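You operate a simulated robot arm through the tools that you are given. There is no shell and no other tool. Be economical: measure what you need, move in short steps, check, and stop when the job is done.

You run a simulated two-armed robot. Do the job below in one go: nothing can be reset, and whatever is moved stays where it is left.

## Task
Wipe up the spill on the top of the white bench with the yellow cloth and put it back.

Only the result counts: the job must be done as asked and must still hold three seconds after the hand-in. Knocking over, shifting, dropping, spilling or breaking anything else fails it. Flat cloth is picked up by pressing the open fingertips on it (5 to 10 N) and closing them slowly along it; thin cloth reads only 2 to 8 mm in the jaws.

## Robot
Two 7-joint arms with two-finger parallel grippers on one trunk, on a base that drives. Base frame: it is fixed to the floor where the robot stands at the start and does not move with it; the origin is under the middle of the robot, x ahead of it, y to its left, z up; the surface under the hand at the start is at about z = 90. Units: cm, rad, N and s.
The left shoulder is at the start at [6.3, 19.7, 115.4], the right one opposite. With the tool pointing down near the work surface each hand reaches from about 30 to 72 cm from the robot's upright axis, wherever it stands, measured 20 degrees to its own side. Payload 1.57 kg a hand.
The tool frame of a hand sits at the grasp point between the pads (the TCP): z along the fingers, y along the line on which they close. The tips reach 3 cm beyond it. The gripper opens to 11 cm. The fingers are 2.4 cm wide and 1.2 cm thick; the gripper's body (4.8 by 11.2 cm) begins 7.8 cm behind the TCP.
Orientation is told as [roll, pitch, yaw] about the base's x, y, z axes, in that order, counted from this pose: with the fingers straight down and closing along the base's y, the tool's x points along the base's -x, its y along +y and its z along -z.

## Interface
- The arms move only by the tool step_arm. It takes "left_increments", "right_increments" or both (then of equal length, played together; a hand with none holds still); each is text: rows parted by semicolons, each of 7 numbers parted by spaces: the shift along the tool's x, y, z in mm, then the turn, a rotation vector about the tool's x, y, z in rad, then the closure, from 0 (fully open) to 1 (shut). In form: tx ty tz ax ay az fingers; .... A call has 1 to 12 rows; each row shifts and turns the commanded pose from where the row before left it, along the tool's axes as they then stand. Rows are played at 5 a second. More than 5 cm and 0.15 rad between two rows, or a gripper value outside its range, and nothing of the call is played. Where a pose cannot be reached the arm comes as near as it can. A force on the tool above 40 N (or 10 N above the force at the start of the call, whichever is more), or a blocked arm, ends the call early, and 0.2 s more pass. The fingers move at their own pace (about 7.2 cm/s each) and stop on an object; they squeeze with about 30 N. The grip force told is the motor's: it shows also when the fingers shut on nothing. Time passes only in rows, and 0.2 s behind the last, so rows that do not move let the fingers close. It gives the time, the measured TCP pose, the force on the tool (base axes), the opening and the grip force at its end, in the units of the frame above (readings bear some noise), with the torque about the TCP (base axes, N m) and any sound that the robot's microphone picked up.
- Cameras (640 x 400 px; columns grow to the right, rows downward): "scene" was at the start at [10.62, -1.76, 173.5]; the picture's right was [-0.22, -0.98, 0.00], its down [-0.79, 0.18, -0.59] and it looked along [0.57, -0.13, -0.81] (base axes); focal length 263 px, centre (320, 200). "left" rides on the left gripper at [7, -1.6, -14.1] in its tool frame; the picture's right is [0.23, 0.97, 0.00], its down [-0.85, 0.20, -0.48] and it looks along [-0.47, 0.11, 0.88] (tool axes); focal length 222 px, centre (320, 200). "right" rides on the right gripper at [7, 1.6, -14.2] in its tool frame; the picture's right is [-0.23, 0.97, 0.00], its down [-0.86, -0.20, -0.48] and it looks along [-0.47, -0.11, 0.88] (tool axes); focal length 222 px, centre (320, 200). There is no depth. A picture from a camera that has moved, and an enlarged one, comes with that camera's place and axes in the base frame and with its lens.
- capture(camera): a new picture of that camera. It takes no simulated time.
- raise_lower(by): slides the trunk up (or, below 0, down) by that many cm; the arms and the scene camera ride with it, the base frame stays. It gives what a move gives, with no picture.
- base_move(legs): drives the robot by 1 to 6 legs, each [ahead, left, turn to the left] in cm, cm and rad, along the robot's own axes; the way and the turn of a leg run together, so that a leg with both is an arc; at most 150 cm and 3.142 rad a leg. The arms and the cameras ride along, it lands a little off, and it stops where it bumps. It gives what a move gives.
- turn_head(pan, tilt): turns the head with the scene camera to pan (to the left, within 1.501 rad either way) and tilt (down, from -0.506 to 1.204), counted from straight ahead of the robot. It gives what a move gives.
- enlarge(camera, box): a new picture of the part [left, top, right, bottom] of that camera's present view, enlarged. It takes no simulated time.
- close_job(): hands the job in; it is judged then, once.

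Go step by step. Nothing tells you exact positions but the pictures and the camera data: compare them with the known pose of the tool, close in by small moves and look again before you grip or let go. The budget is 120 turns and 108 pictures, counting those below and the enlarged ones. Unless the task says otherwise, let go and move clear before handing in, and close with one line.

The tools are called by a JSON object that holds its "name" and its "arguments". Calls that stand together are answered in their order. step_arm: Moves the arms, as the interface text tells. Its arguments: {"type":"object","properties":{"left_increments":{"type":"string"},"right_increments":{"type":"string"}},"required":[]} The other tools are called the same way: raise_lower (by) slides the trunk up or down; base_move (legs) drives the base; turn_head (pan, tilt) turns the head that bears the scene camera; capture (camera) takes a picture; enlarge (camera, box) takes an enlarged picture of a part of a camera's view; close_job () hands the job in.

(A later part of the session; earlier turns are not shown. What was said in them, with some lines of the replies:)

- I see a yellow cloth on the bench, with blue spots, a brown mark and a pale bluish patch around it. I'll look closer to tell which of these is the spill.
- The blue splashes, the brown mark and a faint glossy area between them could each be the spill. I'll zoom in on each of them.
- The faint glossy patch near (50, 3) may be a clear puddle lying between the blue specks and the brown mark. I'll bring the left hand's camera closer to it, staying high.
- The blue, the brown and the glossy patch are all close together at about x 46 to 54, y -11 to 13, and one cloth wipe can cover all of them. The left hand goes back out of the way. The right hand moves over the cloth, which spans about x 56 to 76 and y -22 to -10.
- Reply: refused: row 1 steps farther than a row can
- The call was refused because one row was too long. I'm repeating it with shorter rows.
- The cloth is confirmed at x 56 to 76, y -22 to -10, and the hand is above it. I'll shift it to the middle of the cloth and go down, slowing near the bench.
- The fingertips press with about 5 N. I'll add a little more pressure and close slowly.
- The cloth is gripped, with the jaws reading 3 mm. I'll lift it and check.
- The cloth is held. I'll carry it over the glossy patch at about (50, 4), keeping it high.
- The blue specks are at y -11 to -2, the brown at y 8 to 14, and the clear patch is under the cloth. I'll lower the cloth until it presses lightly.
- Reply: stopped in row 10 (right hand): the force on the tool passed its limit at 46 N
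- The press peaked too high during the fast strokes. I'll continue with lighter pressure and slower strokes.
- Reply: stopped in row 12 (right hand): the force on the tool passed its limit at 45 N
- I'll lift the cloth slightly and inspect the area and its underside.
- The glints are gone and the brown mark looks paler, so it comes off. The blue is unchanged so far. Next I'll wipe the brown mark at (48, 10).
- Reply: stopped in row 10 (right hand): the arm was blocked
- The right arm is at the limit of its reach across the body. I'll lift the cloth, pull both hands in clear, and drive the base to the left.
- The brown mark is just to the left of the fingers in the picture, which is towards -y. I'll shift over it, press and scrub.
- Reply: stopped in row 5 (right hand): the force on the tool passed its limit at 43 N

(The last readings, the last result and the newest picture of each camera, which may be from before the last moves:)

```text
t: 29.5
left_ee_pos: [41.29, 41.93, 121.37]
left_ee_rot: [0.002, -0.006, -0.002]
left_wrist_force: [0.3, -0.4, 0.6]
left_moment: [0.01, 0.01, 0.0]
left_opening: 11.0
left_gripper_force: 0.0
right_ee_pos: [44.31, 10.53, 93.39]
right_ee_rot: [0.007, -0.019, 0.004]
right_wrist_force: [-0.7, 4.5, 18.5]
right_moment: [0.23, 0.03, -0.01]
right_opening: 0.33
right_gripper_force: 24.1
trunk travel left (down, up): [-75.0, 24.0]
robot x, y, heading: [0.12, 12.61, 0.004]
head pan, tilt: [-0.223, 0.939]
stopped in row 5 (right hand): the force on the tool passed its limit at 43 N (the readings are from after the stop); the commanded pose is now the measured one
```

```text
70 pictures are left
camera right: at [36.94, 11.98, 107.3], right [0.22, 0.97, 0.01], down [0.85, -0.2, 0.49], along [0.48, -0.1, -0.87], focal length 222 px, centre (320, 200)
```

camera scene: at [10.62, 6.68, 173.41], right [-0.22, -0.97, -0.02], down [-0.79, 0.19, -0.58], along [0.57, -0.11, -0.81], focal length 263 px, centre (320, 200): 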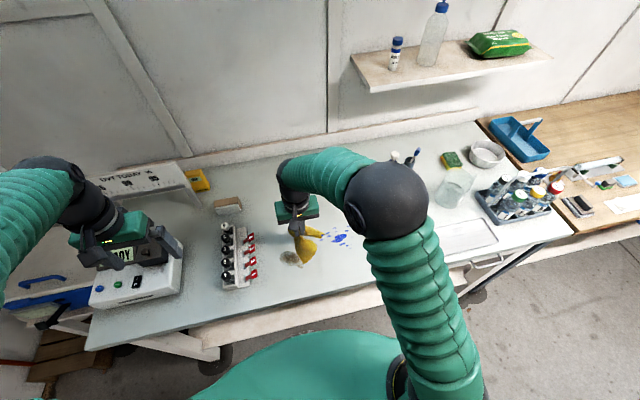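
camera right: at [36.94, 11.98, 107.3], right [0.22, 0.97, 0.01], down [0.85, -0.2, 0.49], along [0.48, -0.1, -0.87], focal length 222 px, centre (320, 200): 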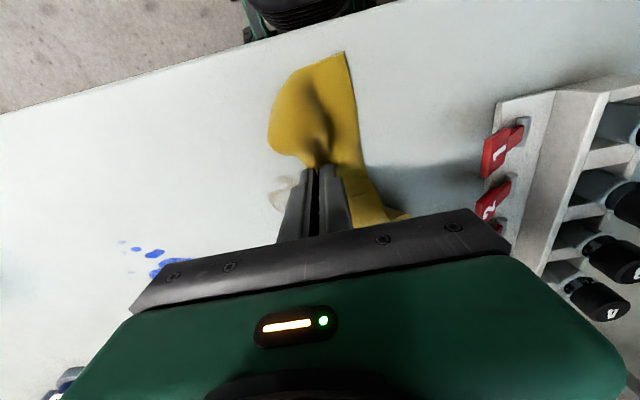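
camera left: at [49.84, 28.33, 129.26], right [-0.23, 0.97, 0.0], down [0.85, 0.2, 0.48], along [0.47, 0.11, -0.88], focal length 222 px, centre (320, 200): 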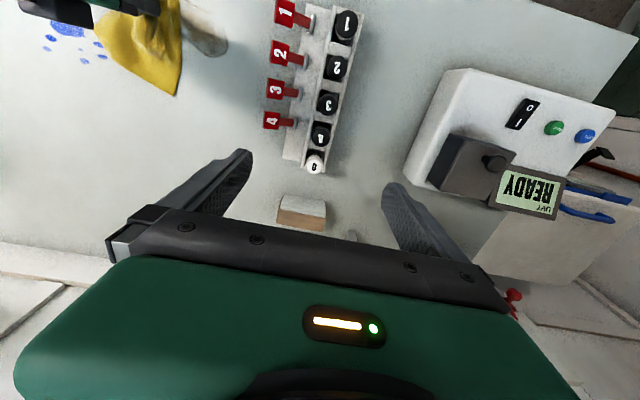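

{"name": "step_arm", "arguments": {"right_increments": "0 0 -2 0 0.015 0 1; -15 0 1 0 0 0 1; -15 0 0 0 0 0 1; -15 0 0 0 0 0 1; -15 0 0 0 0 0 1; -15 0 0 0 0 0 1; 0 -15 -2 0 0 0 1; 15 0 2 0 0 0 1; 15 0 0 0 0 0 1; 15 0 0 0 0 0 1; 15 0 0 0 0 0 1; 15 0 0 0 0 0 1"}}

{"name": "step_arm", "arguments": {"right_increments": "0 30 -3 0 0 0 1; -15 0 3 0 0 0 1; -15 0 0 0 0 0 1; -15 0 0 0 0 0 1; -15 0 0 0 0 0 1; -15 0 0 0 0 0 1; 0 -15 -2 0 0 0 1; 15 0 2 0 0 0 1; 15 0 0 0 0 0 1; 15 0 0 0 0 0 1; 15 0 0 0 0 0 1; 15 0 0 0 0 0 1"}}

{"name": "capture", "arguments": {"camera": "right"}}

```text
t: 32.1
left_ee_pos: [41.18, 42.22, 121.53]
left_ee_rot: [-0.002, -0.007, 0.002]
left_wrist_force: [0.0, 0.2, 0.4]
left_moment: [-0.02, 0.01, -0.04]
left_opening: 11.0
left_gripper_force: 0.0
right_ee_pos: [44.3, 9.38, 93.3]
right_ee_rot: [0.0, -0.003, 0.003]
right_wrist_force: [7.7, -0.4, 19.3]
right_moment: [0.07, -0.22, -0.07]
right_opening: 0.32
right_gripper_force: 24.1
trunk travel left (down, up): [-75.0, 24.0]
robot x, y, heading: [-0.03, 12.65, 0.0]
head pan, tilt: [-0.223, 0.939]
```

```text
t: 34.7
left_ee_pos: [41.25, 42.22, 121.42]
left_ee_rot: [-0.003, -0.009, 0.003]
left_wrist_force: [0.5, -0.2, -0.1]
left_moment: [0.02, -0.01, 0.03]
left_opening: 11.01
left_gripper_force: 0.1
right_ee_pos: [44.41, 10.73, 93.37]
right_ee_rot: [0.002, -0.004, 0.004]
right_wrist_force: [6.7, -1.1, 19.2]
right_moment: [0.11, -0.26, -0.06]
right_opening: 0.29
right_gripper_force: 24.1
trunk travel left (down, up): [-75.0, 24.0]
robot x, y, heading: [0.23, 12.25, -0.0]
head pan, tilt: [-0.223, 0.939]
```

```text
69 pictures are left
camera right: at [37.17, 12.21, 107.41], right [0.22, 0.97, 0.0], down [0.85, -0.2, 0.48], along [0.47, -0.1, -0.88], focal length 222 px, centre (320, 200)
```

right: 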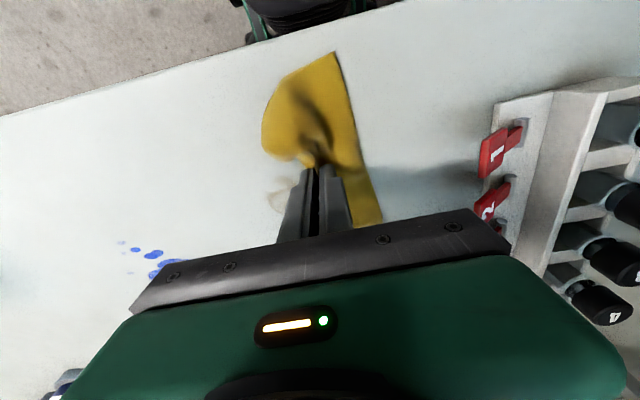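

The brown is fading. What remains is near (46 to 50, 6 to 8), so the next strokes go there.

{"name": "step_arm", "arguments": {"right_increments": "0 -20 -3 0 0 0 1; 0 -15 2 0 0 0 1; -15 0 0 0 0 0 1; -15 0 0 0 0 0 1; -15 0 0 0 0 0 1; -15 0 0 0 0 0 1; 15 0 0 0 0 0 1; 15 0 0 0 0 0 1; 15 0 0 0 0 0 1; 15 0 0 0 0 0 1; 0 -10 -1 0 0 0 1; -15 0 1 0 0 0 1"}}

{"name": "step_arm", "arguments": {"right_increments": "-15 0 0 0 0 0 1; -15 0 0 0 0 0 1; -15 0 0 0 0 0 1; 0 -15 -20 0 0 0 1; 0 -40 -30 0 0 0 1; 0 -40 -40 0 0 0 1; 0 0 0 0 0 0 1; 0 0 0 0 0 0 1"}}

{"name": "capture", "arguments": {"camera": "right"}}

{"name": "enlarge", "arguments": {"camera": "scene", "box": [250, 200, 410, 300]}}

```text
t: 37.3
left_ee_pos: [41.44, 42.16, 121.22]
left_ee_rot: [0.001, -0.006, -0.002]
left_wrist_force: [-0.2, 0.0, -0.7]
left_moment: [-0.01, 0.01, 0.01]
left_opening: 11.02
left_gripper_force: 0.1
right_ee_pos: [45.99, 6.19, 93.5]
right_ee_rot: [0.001, 0.001, 0.001]
right_wrist_force: [-2.2, 0.4, 4.9]
right_moment: [0.04, 0.04, -0.02]
right_opening: 0.31
right_gripper_force: 24.4
trunk travel left (down, up): [-75.0, 24.0]
robot x, y, heading: [-0.2, 12.57, 0.002]
head pan, tilt: [-0.223, 0.939]
```

```text
refused: row 6 steps farther than a row can; nothing moved
```

```text
68 pictures are left
camera right: at [38.73, 7.66, 107.51], right [0.22, 0.97, 0.0], down [0.86, -0.2, 0.48], along [0.46, -0.11, -0.88], focal length 222 px, centre (320, 200)
```

right: 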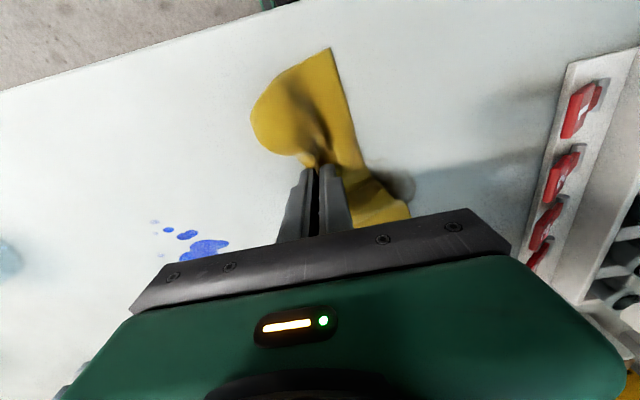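

```text
4.00 times, centred on (330, 250) of scene
camera zoom: at [10.7, 10.99, 173.51], right [-0.22, -0.98, 0.0], down [-0.79, 0.18, -0.59], along [0.57, -0.13, -0.81], focal length 1051 px, centre (280, 0)
```

zoom: 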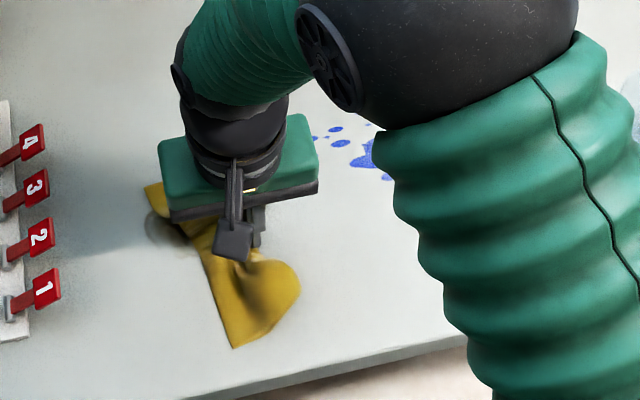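

{"name": "step_arm", "arguments": {"right_increments": "-15 0 0 0 0 0 1; -15 0 0 0 0 0 1; -15 0 0 0 0 0 1; 0 -15 -20 0 0 0 1; 0 -35 -30 0 0 0 1; 0 -35 -30 0 0 0 1; 0 -35 0 0 0 0 1; 0 0 0 0 0 0 1"}}

{"name": "capture", "arguments": {"camera": "right"}}

{"name": "enlarge", "arguments": {"camera": "scene", "box": [250, 200, 410, 300]}}

```text
t: 39.1
left_ee_pos: [41.45, 42.05, 121.28]
left_ee_rot: [-0.001, -0.006, -0.002]
left_wrist_force: [-1.0, 0.2, 0.0]
left_moment: [-0.01, 0.0, 0.01]
left_opening: 11.02
left_gripper_force: 0.2
right_ee_pos: [50.57, -5.92, 101.41]
right_ee_rot: [0.003, 0.0, 0.004]
right_wrist_force: [0.5, 0.1, 0.5]
right_moment: [0.0, 0.04, 0.0]
right_opening: 0.3
right_gripper_force: 24.6
trunk travel left (down, up): [-75.0, 24.0]
robot x, y, heading: [-0.33, 12.9, 0.005]
head pan, tilt: [-0.223, 0.939]
```

```text
66 pictures are left
camera right: at [43.43, -4.48, 115.51], right [0.22, 0.97, 0.0], down [0.86, -0.2, 0.48], along [0.47, -0.1, -0.88], focal length 222 px, centre (320, 200)
```

right: 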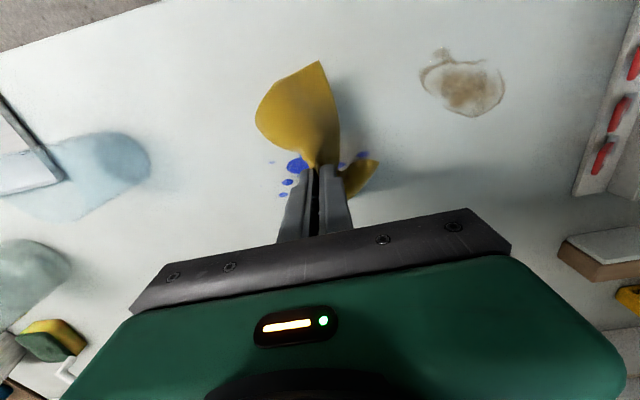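

```text
4.00 times, centred on (330, 250) of scene
camera zoom: at [10.76, 10.92, 173.49], right [-0.22, -0.98, 0.0], down [-0.79, 0.18, -0.59], along [0.57, -0.13, -0.81], focal length 1051 px, centre (280, 0)
```

zoom: 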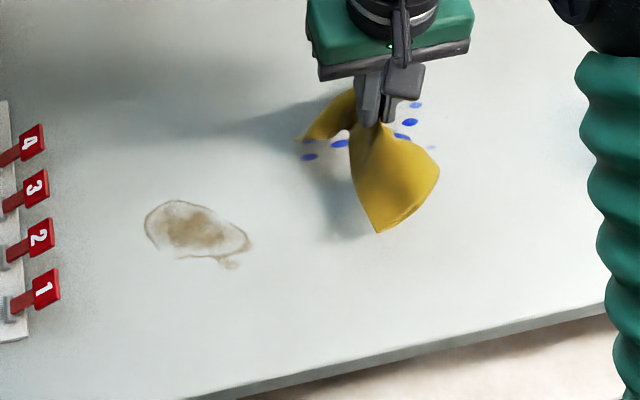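

The brown is still there with its full outline and only a bit paler, so it may be an old stain. I'll wipe the blue specks at (51.5, -7) next and then compare.

{"name": "step_arm", "arguments": {"right_increments": "0 -10 40 0 0 0 1; 0 0 30 0 0 0 1; 0 0 8 0 0 0 1; 0 0 2 0 0 0 1; -15 0 0 0 0 0 1; -15 0 0 0 0 0 1; -15 0 0 0 0 0 1; 15 0 0 0 0 0 1; 15 0 0 0 0 0 1; 15 0 0 0 0 0 1; 15 0 0 0 0 0 1; 15 0 0 0 0 0 1"}}

{"name": "step_arm", "arguments": {"right_increments": "0 -20 -2 0 0 0 1; -15 0 2 0 0 0 1; -15 0 0 0 0 0 1; -15 0 0 0 0 0 1; -15 0 0 0 0 0 1; -15 0 0 0 0 0 1; 0 40 -3 0 0 0 1; 15 0 3 0 0 0 1; 15 0 0 0 0 0 1; 15 0 0 0 0 0 1; 15 0 0 0 0 0 1; 15 0 0 0 0 0 1"}}

{"name": "step_arm", "arguments": {"right_increments": "-30 0 -30 0 0 0 1; 0 40 -30 0 0 0 1; 0 40 -20 0 0 0 1; 0 40 0 0 0 0 1; 0 0 0 0 0 0 1; 0 0 0 0 0 0 1"}}

{"name": "capture", "arguments": {"camera": "right"}}

{"name": "enlarge", "arguments": {"camera": "scene", "box": [250, 200, 410, 300]}}

```text
t: 41.7
left_ee_pos: [41.31, 42.18, 121.38]
left_ee_rot: [-0.002, -0.007, -0.001]
left_wrist_force: [0.1, 0.5, 0.5]
left_moment: [-0.02, -0.03, 0.01]
left_opening: 10.98
left_gripper_force: 0.1
right_ee_pos: [47.46, -6.81, 93.52]
right_ee_rot: [0.002, -0.001, 0.004]
right_wrist_force: [4.0, 0.2, 10.3]
right_moment: [0.06, -0.18, -0.05]
right_opening: 0.32
right_gripper_force: 24.7
trunk travel left (down, up): [-75.0, 24.0]
robot x, y, heading: [0.3, 12.65, 0.005]
head pan, tilt: [-0.223, 0.939]
```

```text
t: 44.3
left_ee_pos: [41.26, 42.14, 121.27]
left_ee_rot: [-0.001, -0.007, 0.0]
left_wrist_force: [0.3, 0.5, 0.5]
left_moment: [0.03, 0.0, -0.03]
left_opening: 11.01
left_gripper_force: 0.0
right_ee_pos: [47.49, -4.88, 93.41]
right_ee_rot: [0.002, -0.004, 0.003]
right_wrist_force: [3.8, 0.3, 10.5]
right_moment: [0.01, -0.12, -0.02]
right_opening: 0.31
right_gripper_force: 23.9
trunk travel left (down, up): [-75.0, 24.0]
robot x, y, heading: [-0.09, 12.64, -0.002]
head pan, tilt: [-0.223, 0.939]
```

```text
t: 45.7
left_ee_pos: [41.32, 41.92, 121.34]
left_ee_rot: [0.002, -0.006, -0.002]
left_wrist_force: [0.7, -0.7, 0.3]
left_moment: [-0.03, 0.0, 0.0]
left_opening: 10.99
left_gripper_force: 0.1
right_ee_pos: [50.53, 7.16, 101.3]
right_ee_rot: [0.003, 0.0, 0.004]
right_wrist_force: [0.2, -0.5, -0.5]
right_moment: [-0.01, 0.02, -0.01]
right_opening: 0.3
right_gripper_force: 24.2
trunk travel left (down, up): [-75.0, 24.0]
robot x, y, heading: [0.63, 12.53, 0.004]
head pan, tilt: [-0.223, 0.939]
```

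```text
64 pictures are left
camera right: at [43.41, 8.41, 115.45], right [0.22, 0.97, 0.0], down [0.86, -0.2, 0.48], along [0.47, -0.1, -0.88], focal length 222 px, centre (320, 200)
```

right: 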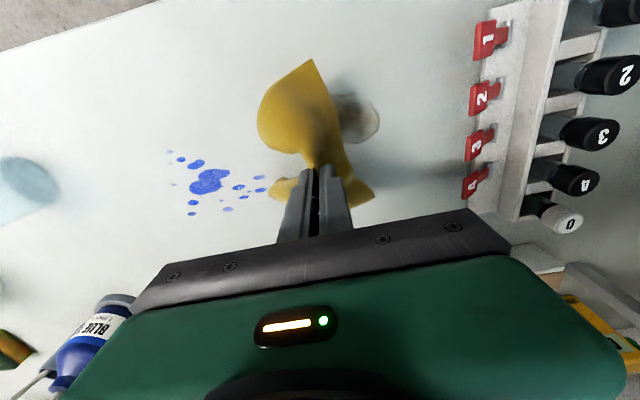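

```text
4.00 times, centred on (330, 250) of scene
camera zoom: at [10.62, 10.82, 173.5], right [-0.22, -0.98, 0.0], down [-0.79, 0.18, -0.59], along [0.57, -0.13, -0.81], focal length 1051 px, centre (280, 0)
```

zoom: 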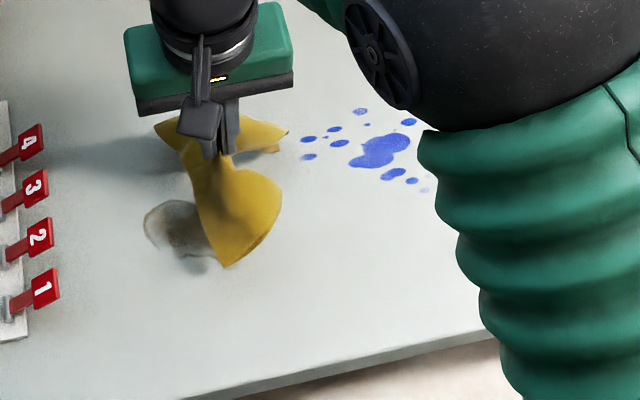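

The blue has become visibly lighter, so wiping works on it. I'll take a baseline picture and then raster it more densely.

{"name": "enlarge", "arguments": {"camera": "right", "box": [150, 135, 290, 223]}}

{"name": "step_arm", "arguments": {"right_increments": "-45 0 0 0 0 0 1; 0 -40 0 0 0 0 1; 0 -40 30 0 0 0 1; 0 0 40 0 0 0 1; 0 0 8 0 0 0 1; 0 0 2 0 0 0 1; 20 0 0 0 0 0 1; 20 0 0 0 0 0 1; 20 0 0 0 0 0 1; 20 0 0 0 0 0 1; 20 0 0 0 0 0 1; 0 -20 -2 0 0 0 1"}}

{"name": "step_arm", "arguments": {"right_increments": "-20 0 2 0 0 0 1; -20 0 0 0 0 0 1; -20 0 0 0 0 0 1; -20 0 0 0 0 0 1; -20 0 0 0 0 0 1; 0 -20 -2 0 0 0 1; 20 0 2 0 0 0 1; 20 0 0 0 0 0 1; 20 0 0 0 0 0 1; 20 0 0 0 0 0 1; 20 0 0 0 0 0 1; 0 -20 -2 0 0 0 1"}}

{"name": "step_arm", "arguments": {"right_increments": "-20 0 2 0 0 0 1; -20 0 0 0 0 0 1; -20 0 0 0 0 0 1; -20 0 0 0 0 0 1; -20 0 0 0 0 0 1; 0 -20 -2 0 0 0 1; 20 0 2 0 0 0 1; 20 0 0 0 0 0 1; 20 0 0 0 0 0 1; 20 0 0 0 0 0 1; 20 0 0 0 0 0 1; 0 -20 -2 0 0 0 1"}}

{"name": "capture", "arguments": {"camera": "right"}}

```text
4.55 times, centred on (220, 179) of right
camera zoom: at [43.41, 8.41, 115.45], right [0.22, 0.97, 0.0], down [0.86, -0.2, 0.48], along [0.47, -0.1, -0.88], focal length 1010 px, centre (774, 296)
```

zoom: 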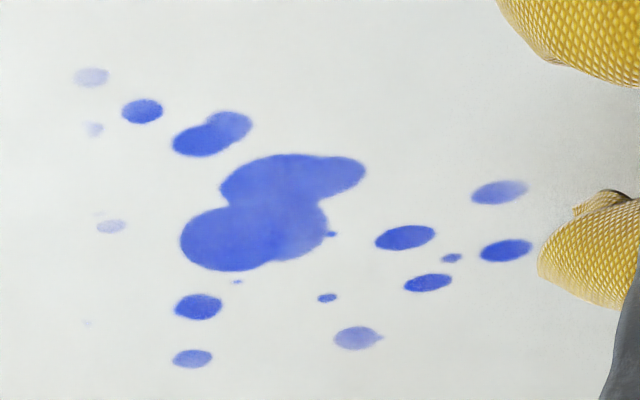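

```text
t: 48.3
left_ee_pos: [41.39, 42.13, 121.29]
left_ee_rot: [-0.001, -0.005, 0.0]
left_wrist_force: [0.9, -0.7, 1.1]
left_moment: [0.02, 0.02, 0.01]
left_opening: 11.01
left_gripper_force: 0.0
right_ee_pos: [44.73, -2.99, 93.65]
right_ee_rot: [0.001, 0.003, 0.005]
right_wrist_force: [-0.4, 1.5, 4.6]
right_moment: [0.07, 0.01, -0.03]
right_opening: 0.31
right_gripper_force: 24.5
trunk travel left (down, up): [-75.0, 24.0]
robot x, y, heading: [0.07, 12.74, 0.007]
head pan, tilt: [-0.223, 0.939]
```

```text
t: 50.9
left_ee_pos: [41.36, 42.11, 121.25]
left_ee_rot: [-0.001, -0.006, -0.002]
left_wrist_force: [0.3, -0.1, 0.1]
left_moment: [0.02, 0.01, -0.01]
left_opening: 10.99
left_gripper_force: 0.0
right_ee_pos: [44.66, -6.82, 93.4]
right_ee_rot: [0.002, 0.004, 0.003]
right_wrist_force: [-1.2, 2.0, 8.8]
right_moment: [0.12, 0.01, -0.01]
right_opening: 0.33
right_gripper_force: 24.5
trunk travel left (down, up): [-75.0, 24.0]
robot x, y, heading: [0.11, 12.43, 0.005]
head pan, tilt: [-0.223, 0.939]
```

```text
t: 53.5
left_ee_pos: [41.35, 42.06, 121.27]
left_ee_rot: [-0.001, -0.004, -0.001]
left_wrist_force: [0.5, -0.2, 0.4]
left_moment: [0.02, 0.04, 0.01]
left_opening: 10.99
left_gripper_force: 0.0
right_ee_pos: [44.79, -10.87, 93.45]
right_ee_rot: [0.004, 0.001, 0.001]
right_wrist_force: [-1.1, 2.2, 5.8]
right_moment: [0.09, 0.03, -0.02]
right_opening: 0.32
right_gripper_force: 24.6
trunk travel left (down, up): [-75.0, 24.0]
robot x, y, heading: [0.67, 13.02, 0.006]
head pan, tilt: [-0.223, 0.939]
```

```text
61 pictures are left
camera right: at [37.65, -9.46, 107.51], right [0.22, 0.97, 0.0], down [0.86, -0.2, 0.48], along [0.46, -0.1, -0.88], focal length 222 px, centre (320, 200)
```

right: 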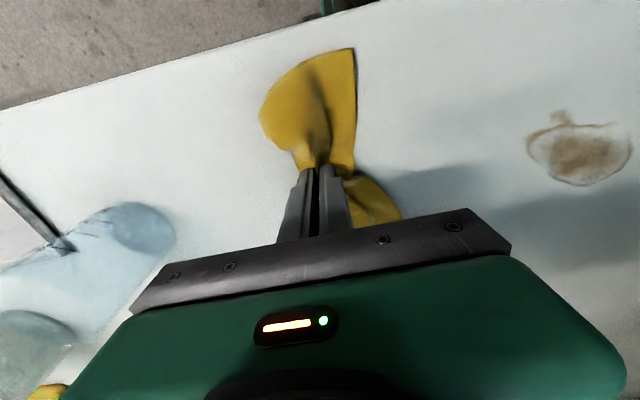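

{"name": "step_arm", "arguments": {"right_increments": "-20 -15 2 0 0 0 1; -20 0 0 0 0 0 1; -20 0 0 0 0 0 1; -20 0 0 0 0 0 1; -20 0 0 0 0 0 1; 0 0 -30 0 0 0 1; 0 40 -30 0 0 0 1; 0 40 -20 0 0 0 1; 0 40 0 0 0 0 1; 0 40 0 0 0 0 1; 0 30 0 0 0 0 1; 0 0 0 0 0 0 1"}}

{"name": "capture", "arguments": {"camera": "right"}}

{"name": "enlarge", "arguments": {"camera": "scene", "box": [250, 200, 410, 300]}}

```text
t: 56.1
left_ee_pos: [41.43, 42.18, 121.23]
left_ee_rot: [-0.002, -0.005, 0.001]
left_wrist_force: [-0.2, -0.3, 0.4]
left_moment: [-0.02, 0.0, -0.02]
left_opening: 11.01
left_gripper_force: 0.0
right_ee_pos: [54.87, 6.85, 101.38]
right_ee_rot: [0.001, 0.001, 0.003]
right_wrist_force: [-1.6, 1.3, -0.4]
right_moment: [0.0, -0.01, -0.01]
right_opening: 0.33
right_gripper_force: 24.2
trunk travel left (down, up): [-75.0, 24.0]
robot x, y, heading: [0.1, 12.75, 0.003]
head pan, tilt: [-0.223, 0.939]
```

```text
60 pictures are left
camera right: at [47.72, 8.18, 115.58], right [0.22, 0.97, 0.0], down [0.86, -0.2, 0.48], along [0.47, -0.11, -0.88], focal length 222 px, centre (320, 200)
```

right: 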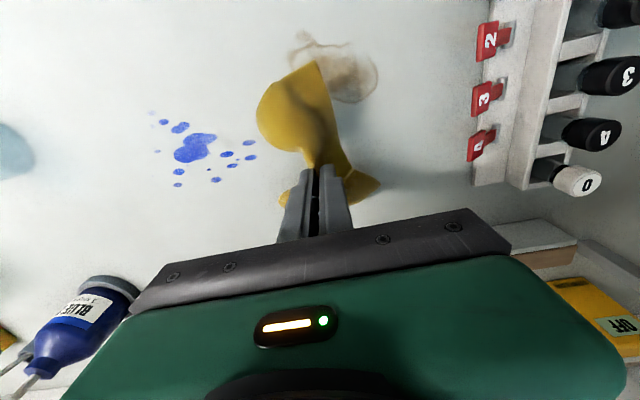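

```text
4.00 times, centred on (330, 250) of scene
camera zoom: at [10.76, 11.08, 173.49], right [-0.22, -0.98, 0.0], down [-0.79, 0.18, -0.59], along [0.57, -0.13, -0.81], focal length 1051 px, centre (280, 0)
```

zoom: 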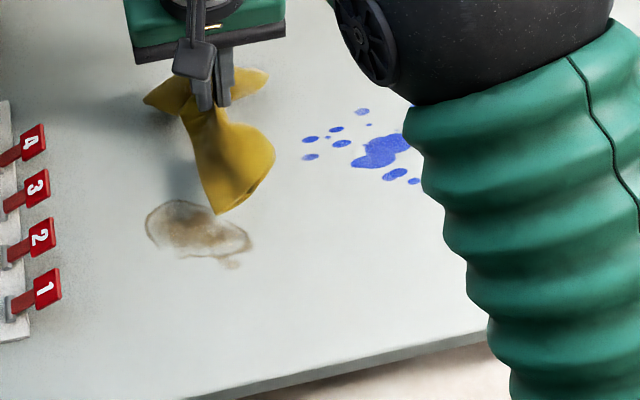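

The blue and brown marks look unchanged after firm wiping, so they are dried stains and the colour changes were only lighting. The clear puddle must be the spill. I'll drive back and repeat the first camera view to check that it's gone.

{"name": "base_move", "arguments": {"legs": [[0, -12.7, 0]]}}

{"name": "step_arm", "arguments": {"left_increments": "-40 -20 0 0 0 0 0; -40 -20 0 0 0 0 0; -40 -20 20 0 0 0 0; -36 0 20 0 0 0 0; 0 0 20 0 0 0 0; 0 0 0 0 0 0 0; 0 0 0 0 0 0 0; 0 0 0 0 0 0 0; 0 0 0 0 0 0 0", "right_increments": "-30 -30 -10 0 0 0 1; -30 -30 -10 0 0 0 1; -30 -30 0 0 0 0 1; -15 -20 0 0 0 0 1; 0 0 0 0 0 0 1; 0 0 0 0 0 0 1; 0 0 0 0 0 0 1; 0 0 0 0 0 0 1; 0 0 0 0 0 0 1"}}

{"name": "capture", "arguments": {"camera": "left"}}

{"name": "capture", "arguments": {"camera": "scene"}}

```text
t: 57.4
left_ee_pos: [41.21, 32.72, 120.55]
left_ee_rot: [-0.023, -0.004, 0.006]
left_wrist_force: [-0.8, 2.9, -0.3]
left_moment: [-0.2, -0.03, 0.04]
left_opening: 10.99
left_gripper_force: 0.0
right_ee_pos: [54.82, -3.06, 101.55]
right_ee_rot: [-0.019, -0.002, 0.011]
right_wrist_force: [-0.3, 3.1, -0.5]
right_moment: [-0.22, -0.02, -0.03]
right_opening: 0.3
right_gripper_force: 24.1
trunk travel left (down, up): [-75.0, 24.0]
robot x, y, heading: [-0.03, 0.77, 0.0]
head pan, tilt: [-0.223, 0.939]
```

```text
t: 59.4
left_ee_pos: [56.79, 23.0, 115.71]
left_ee_rot: [0.012, -0.006, 0.003]
left_wrist_force: [0.4, -0.4, 0.8]
left_moment: [0.02, 0.02, -0.02]
left_opening: 11.02
left_gripper_force: 0.0
right_ee_pos: [65.39, -17.55, 103.52]
right_ee_rot: [0.01, -0.003, 0.009]
right_wrist_force: [0.3, -0.3, -0.6]
right_moment: [0.01, -0.01, -0.01]
right_opening: 0.32
right_gripper_force: 24.3
trunk travel left (down, up): [-75.0, 24.0]
robot x, y, heading: [0.3, 0.63, 0.003]
head pan, tilt: [-0.223, 0.939]
```

```text
58 pictures are left
camera left: at [49.7, 21.32, 129.82], right [-0.23, 0.97, 0.01], down [0.85, 0.2, 0.49], along [0.47, 0.12, -0.87], focal length 222 px, centre (320, 200)
```

left: 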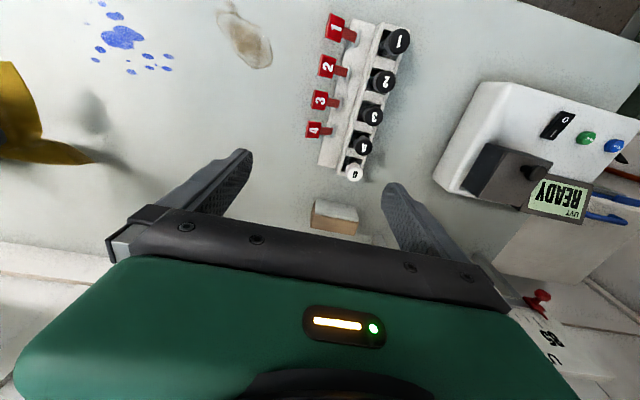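

```text
57 pictures are left
camera scene: at [10.84, -2.63, 173.48], right [-0.22, -0.98, -0.01], down [-0.79, 0.18, -0.59], along [0.57, -0.12, -0.81], focal length 263 px, centre (320, 200)
```

scene: 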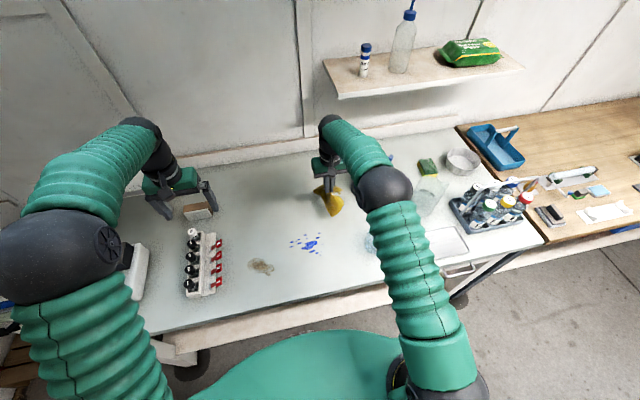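

{"name": "enlarge", "arguments": {"camera": "left", "box": [90, 0, 290, 125]}}

{"name": "enlarge", "arguments": {"camera": "scene", "box": [240, 220, 360, 295]}}

{"name": "enlarge", "arguments": {"camera": "scene", "box": [225, 195, 345, 270]}}

```text
3.20 times, centred on (190, 62) of left
camera zoom: at [49.7, 21.32, 129.82], right [-0.23, 0.97, 0.01], down [0.85, 0.2, 0.49], along [0.47, 0.12, -0.87], focal length 711 px, centre (736, 640)
```

zoom: 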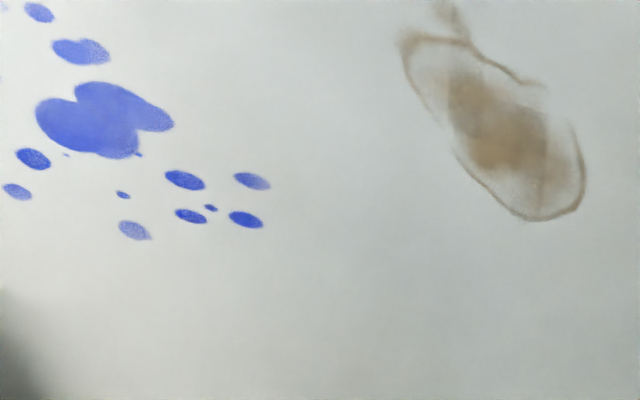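

```text
5.33 times, centred on (300, 258) of scene
camera zoom: at [10.84, -2.63, 173.48], right [-0.22, -0.98, -0.01], down [-0.79, 0.18, -0.59], along [0.57, -0.12, -0.81], focal length 1401 px, centre (427, -107)
```

zoom: 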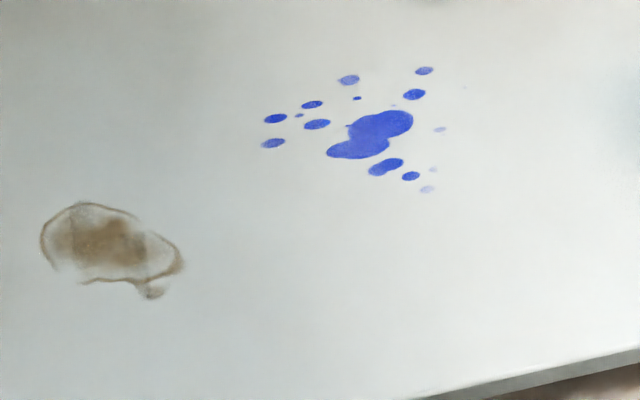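

```text
5.33 times, centred on (285, 232) of scene
camera zoom: at [10.84, -2.63, 173.48], right [-0.22, -0.98, -0.01], down [-0.79, 0.18, -0.59], along [0.57, -0.12, -0.81], focal length 1401 px, centre (507, 27)
```

zoom: 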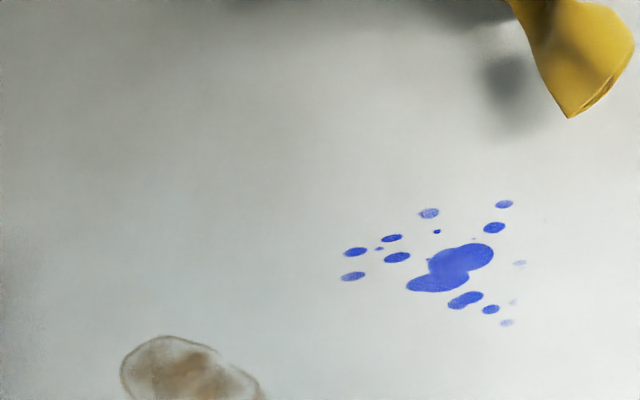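

The clear puddle is gone in both views, and only the dried blue and brown marks remain. Now I'll bring the cloth back to its original spot, gripping at about (64.7, -16.4).

{"name": "step_arm", "arguments": {"right_increments": "7 10 0 0 0 0 1; 0 0 0 0 0 0 1; 0 0 0 0 0 0 1; 0 0 0 0 0 0 1; 0 0 0 0 0 0 1"}}

{"name": "capture", "arguments": {"camera": "right"}}

{"name": "enlarge", "arguments": {"camera": "scene", "box": [270, 140, 430, 240]}}

```text
t: 60.6
left_ee_pos: [56.85, 24.43, 115.66]
left_ee_rot: [0.002, -0.006, 0.008]
left_wrist_force: [0.0, -0.3, -0.2]
left_moment: [0.02, -0.01, -0.05]
left_opening: 11.0
left_gripper_force: 0.1
right_ee_pos: [64.72, -15.31, 103.63]
right_ee_rot: [0.004, -0.001, 0.012]
right_wrist_force: [-0.1, -0.8, 0.3]
right_moment: [-0.02, 0.02, 0.02]
right_opening: 0.3
right_gripper_force: 24.2
trunk travel left (down, up): [-75.0, 24.0]
robot x, y, heading: [-0.23, 0.2, -0.002]
head pan, tilt: [-0.223, 0.939]
```

```text
53 pictures are left
camera right: at [57.47, -13.97, 117.63], right [0.22, 0.98, 0.0], down [0.86, -0.19, 0.48], along [0.47, -0.1, -0.88], focal length 222 px, centre (320, 200)
```

right: 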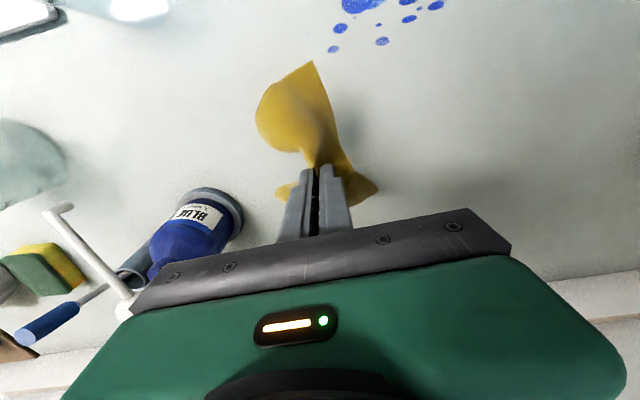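

```text
4.00 times, centred on (350, 190) of scene
camera zoom: at [10.89, -1.05, 173.49], right [-0.22, -0.98, 0.0], down [-0.79, 0.17, -0.59], along [0.57, -0.13, -0.81], focal length 1051 px, centre (200, 240)
```

zoom: 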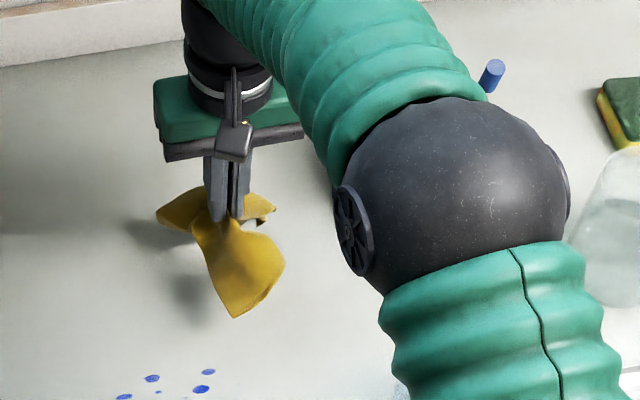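

{"name": "step_arm", "arguments": {"right_increments": "0 -10 30 0 0 0 1; 0 0 30 0 0 0 1; 0 0 20 0 0 0 1; 0 0 12 0 0 0 1; 0 0 6 0 0 0 1; 0 0 0 0 0 0 1; 0 0 0 0 0 0 0.95; 0 0 0 0 0 0 0.85; 0 0 0 0 0 0 0.75; 0 0 0 0 0 0 0.65; 0 0 0 0 0 0 0.65"}}

{"name": "capture", "arguments": {"camera": "right"}}

```text
t: 63.0
left_ee_pos: [56.7, 24.03, 115.58]
left_ee_rot: [0.003, -0.007, 0.006]
left_wrist_force: [0.5, 0.2, 0.4]
left_moment: [0.02, 0.01, 0.04]
left_opening: 10.98
left_gripper_force: 0.0
right_ee_pos: [64.66, -16.5, 93.66]
right_ee_rot: [0.005, -0.002, 0.012]
right_wrist_force: [-0.1, 0.1, 0.1]
right_moment: [-0.01, -0.01, -0.01]
right_opening: 3.83
right_gripper_force: 0.1
trunk travel left (down, up): [-75.0, 24.0]
robot x, y, heading: [0.0, 0.56, 0.003]
head pan, tilt: [-0.223, 0.939]
```

```text
51 pictures are left
camera right: at [57.48, -15.13, 107.72], right [0.22, 0.98, 0.01], down [0.86, -0.19, 0.48], along [0.47, -0.1, -0.88], focal length 222 px, centre (320, 200)
```

right: 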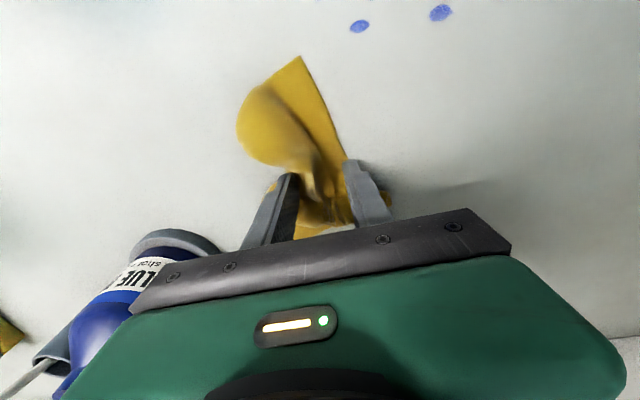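

Released. I'll raise the hand and look at how the cloth lies.

{"name": "step_arm", "arguments": {"right_increments": "0 0 -30 0 0 0 0.65; 0 0 -40 0 0 0 0.6; 0 0 -40 0 0 0 0.6; 40 0 -40 0 0 0 0.6; 40 0 0 0 0 0 0.6; 40 0 0 0 0 0 0.6; 0 0 0 0 0 0 0.6"}}

{"name": "capture", "arguments": {"camera": "right"}}

{"name": "enlarge", "arguments": {"camera": "scene", "box": [250, 160, 410, 260]}}

```text
refused: row 4 steps farther than a row can; nothing moved
```

```text
50 pictures are left
camera right: at [57.48, -15.13, 107.72], right [0.22, 0.98, 0.01], down [0.86, -0.19, 0.48], along [0.47, -0.1, -0.88], focal length 222 px, centre (320, 200)
```

right: 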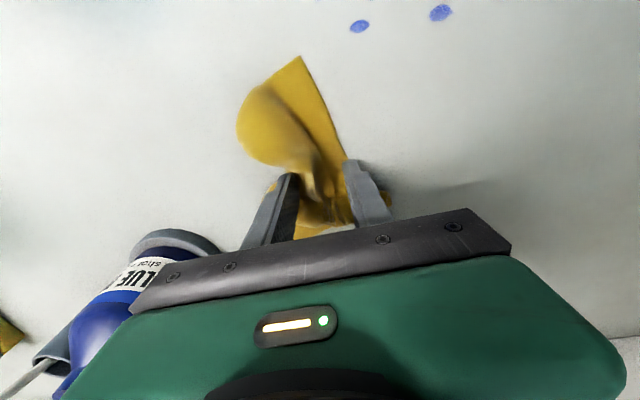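

```text
4.00 times, centred on (330, 210) of scene
camera zoom: at [10.89, -1.34, 173.49], right [-0.22, -0.98, 0.0], down [-0.79, 0.18, -0.59], along [0.57, -0.13, -0.81], focal length 1051 px, centre (280, 160)
```

zoom: 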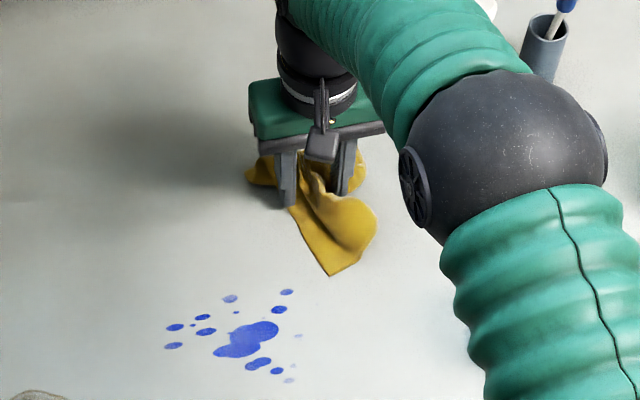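

{"name": "step_arm", "arguments": {"right_increments": "0 0 -30 0 0 0 0.65; 0 0 -40 0 0 0 0.6; 0 0 -40 0 0 0 0.6; 30 0 -30 0 0 0 0.6; 40 0 0 0 0 0 0.6; 40 0 0 0 0 0 0.6; 0 0 0 0 0 0 0.6"}}

{"name": "capture", "arguments": {"camera": "right"}}

{"name": "enlarge", "arguments": {"camera": "scene", "box": [250, 160, 410, 260]}}

{"name": "enlarge", "arguments": {"camera": "left", "box": [0, 0, 260, 200]}}

```text
t: 64.6
left_ee_pos: [56.79, 24.07, 115.47]
left_ee_rot: [0.004, -0.006, 0.006]
left_wrist_force: [-0.2, -1.0, -0.2]
left_moment: [0.0, -0.02, -0.01]
left_opening: 11.03
left_gripper_force: 0.1
right_ee_pos: [53.58, -16.73, 107.58]
right_ee_rot: [0.006, 0.002, 0.01]
right_wrist_force: [-0.2, 0.0, 0.3]
right_moment: [-0.02, 0.02, 0.04]
right_opening: 4.37
right_gripper_force: 0.1
trunk travel left (down, up): [-75.0, 24.0]
robot x, y, heading: [-0.09, 0.29, 0.005]
head pan, tilt: [-0.223, 0.939]
```

```text
48 pictures are left
camera right: at [46.48, -15.46, 121.64], right [0.22, 0.98, 0.01], down [0.86, -0.19, 0.48], along [0.47, -0.1, -0.88], focal length 222 px, centre (320, 200)
```

right: 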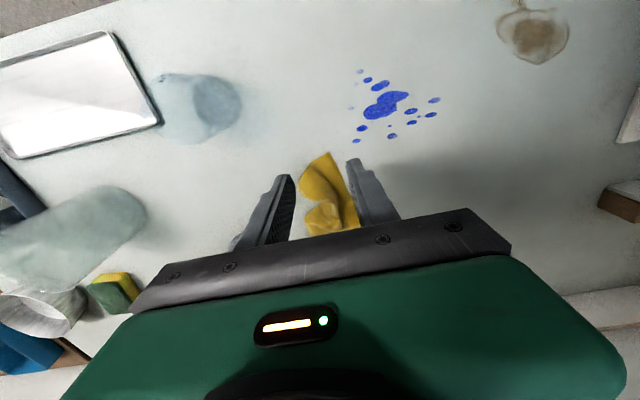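

```text
4.00 times, centred on (330, 210) of scene
camera zoom: at [10.9, -1.36, 173.49], right [-0.22, -0.98, 0.0], down [-0.79, 0.18, -0.59], along [0.57, -0.13, -0.81], focal length 1051 px, centre (280, 160)
```

zoom: 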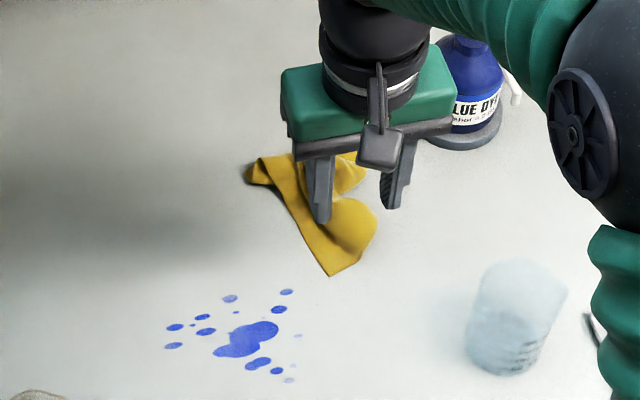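

```text
2.00 times, centred on (130, 100) of left
camera zoom: at [49.82, 22.41, 129.59], right [-0.23, 0.97, 0.0], down [0.85, 0.2, 0.48], along [0.47, 0.11, -0.88], focal length 444 px, centre (700, 400)
```

zoom: 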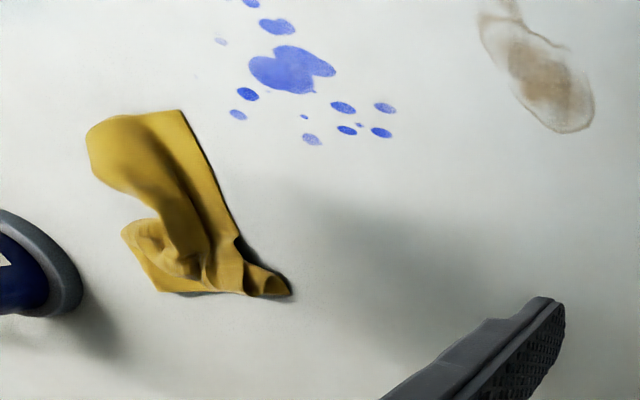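

The cloth is back within its original footprint, somewhat rumpled, and the puddle is gone. I'll move the hand clear and do a last check.

{"name": "step_arm", "arguments": {"right_increments": "0 0 -40 0 0 0 0.6; 0 0 -30 0 0 0 0.4; 40 0 0 0 0 0 0; 40 0 0 0 0 0 0; 30 -20 0 0 0 0 0; 0 -20 0 0 0 0 0; 0 0 0 0 0 0 0"}}

{"name": "capture", "arguments": {"camera": "scene"}}

{"name": "enlarge", "arguments": {"camera": "scene", "box": [230, 160, 390, 290]}}

{"name": "enlarge", "arguments": {"camera": "left", "box": [90, 0, 290, 125]}}

```text
t: 66.2
left_ee_pos: [56.76, 23.89, 115.57]
left_ee_rot: [0.004, -0.005, 0.006]
left_wrist_force: [0.7, 0.5, 0.3]
left_moment: [-0.02, -0.03, 0.01]
left_opening: 11.01
left_gripper_force: 0.0
right_ee_pos: [42.71, -20.76, 114.72]
right_ee_rot: [0.005, -0.001, 0.01]
right_wrist_force: [0.1, 0.3, 0.0]
right_moment: [0.03, -0.03, 0.0]
right_opening: 11.0
right_gripper_force: 0.1
trunk travel left (down, up): [-75.0, 24.0]
robot x, y, heading: [-0.03, -0.13, 0.001]
head pan, tilt: [-0.223, 0.939]
```

```text
45 pictures are left
camera scene: at [10.8, -1.43, 173.49], right [-0.22, -0.98, 0.0], down [-0.79, 0.18, -0.59], along [0.57, -0.13, -0.81], focal length 263 px, centre (320, 200)
```

scene: 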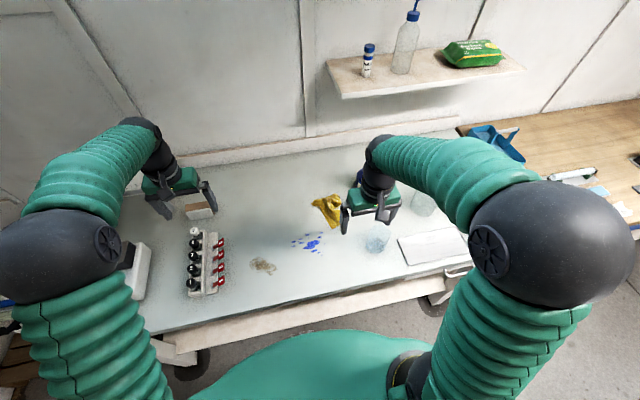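

```text
3.08 times, centred on (310, 225) of scene
camera zoom: at [10.8, -1.43, 173.49], right [-0.22, -0.98, 0.0], down [-0.79, 0.18, -0.59], along [0.57, -0.13, -0.81], focal length 808 px, centre (351, 123)
```

zoom: 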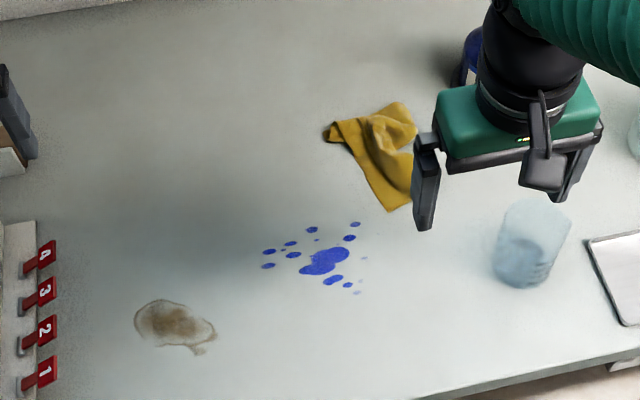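

```text
3.20 times, centred on (190, 62) of left
camera zoom: at [49.75, 22.35, 129.64], right [-0.23, 0.97, 0.0], down [0.85, 0.2, 0.48], along [0.47, 0.11, -0.87], focal length 711 px, centre (736, 640)
```

zoom: 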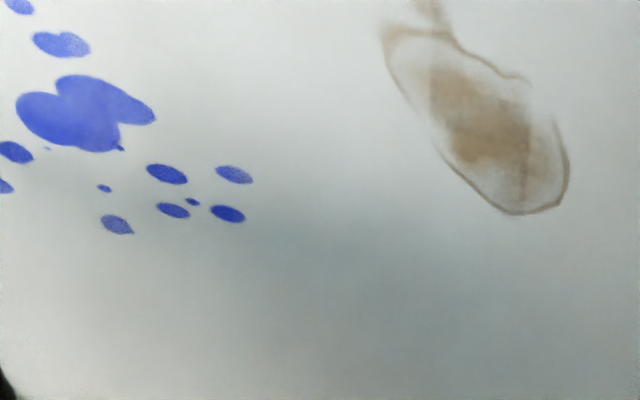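

The glossy puddle no longer shows in any view, the dried blue and brown marks did not respond to wiping, the cloth is back in its place and both hands are clear. I'm handing in.

{"name": "close_job", "arguments": {}}

```text
The job is handed in.
```

I wiped up the clear spill on the white bench and put the yellow cloth back in its place; it lies a bit rumpled and not quite as spread out as before. The blue and brown marks would not wipe off, so I took them for old dried stains. I saw nothing else moved.
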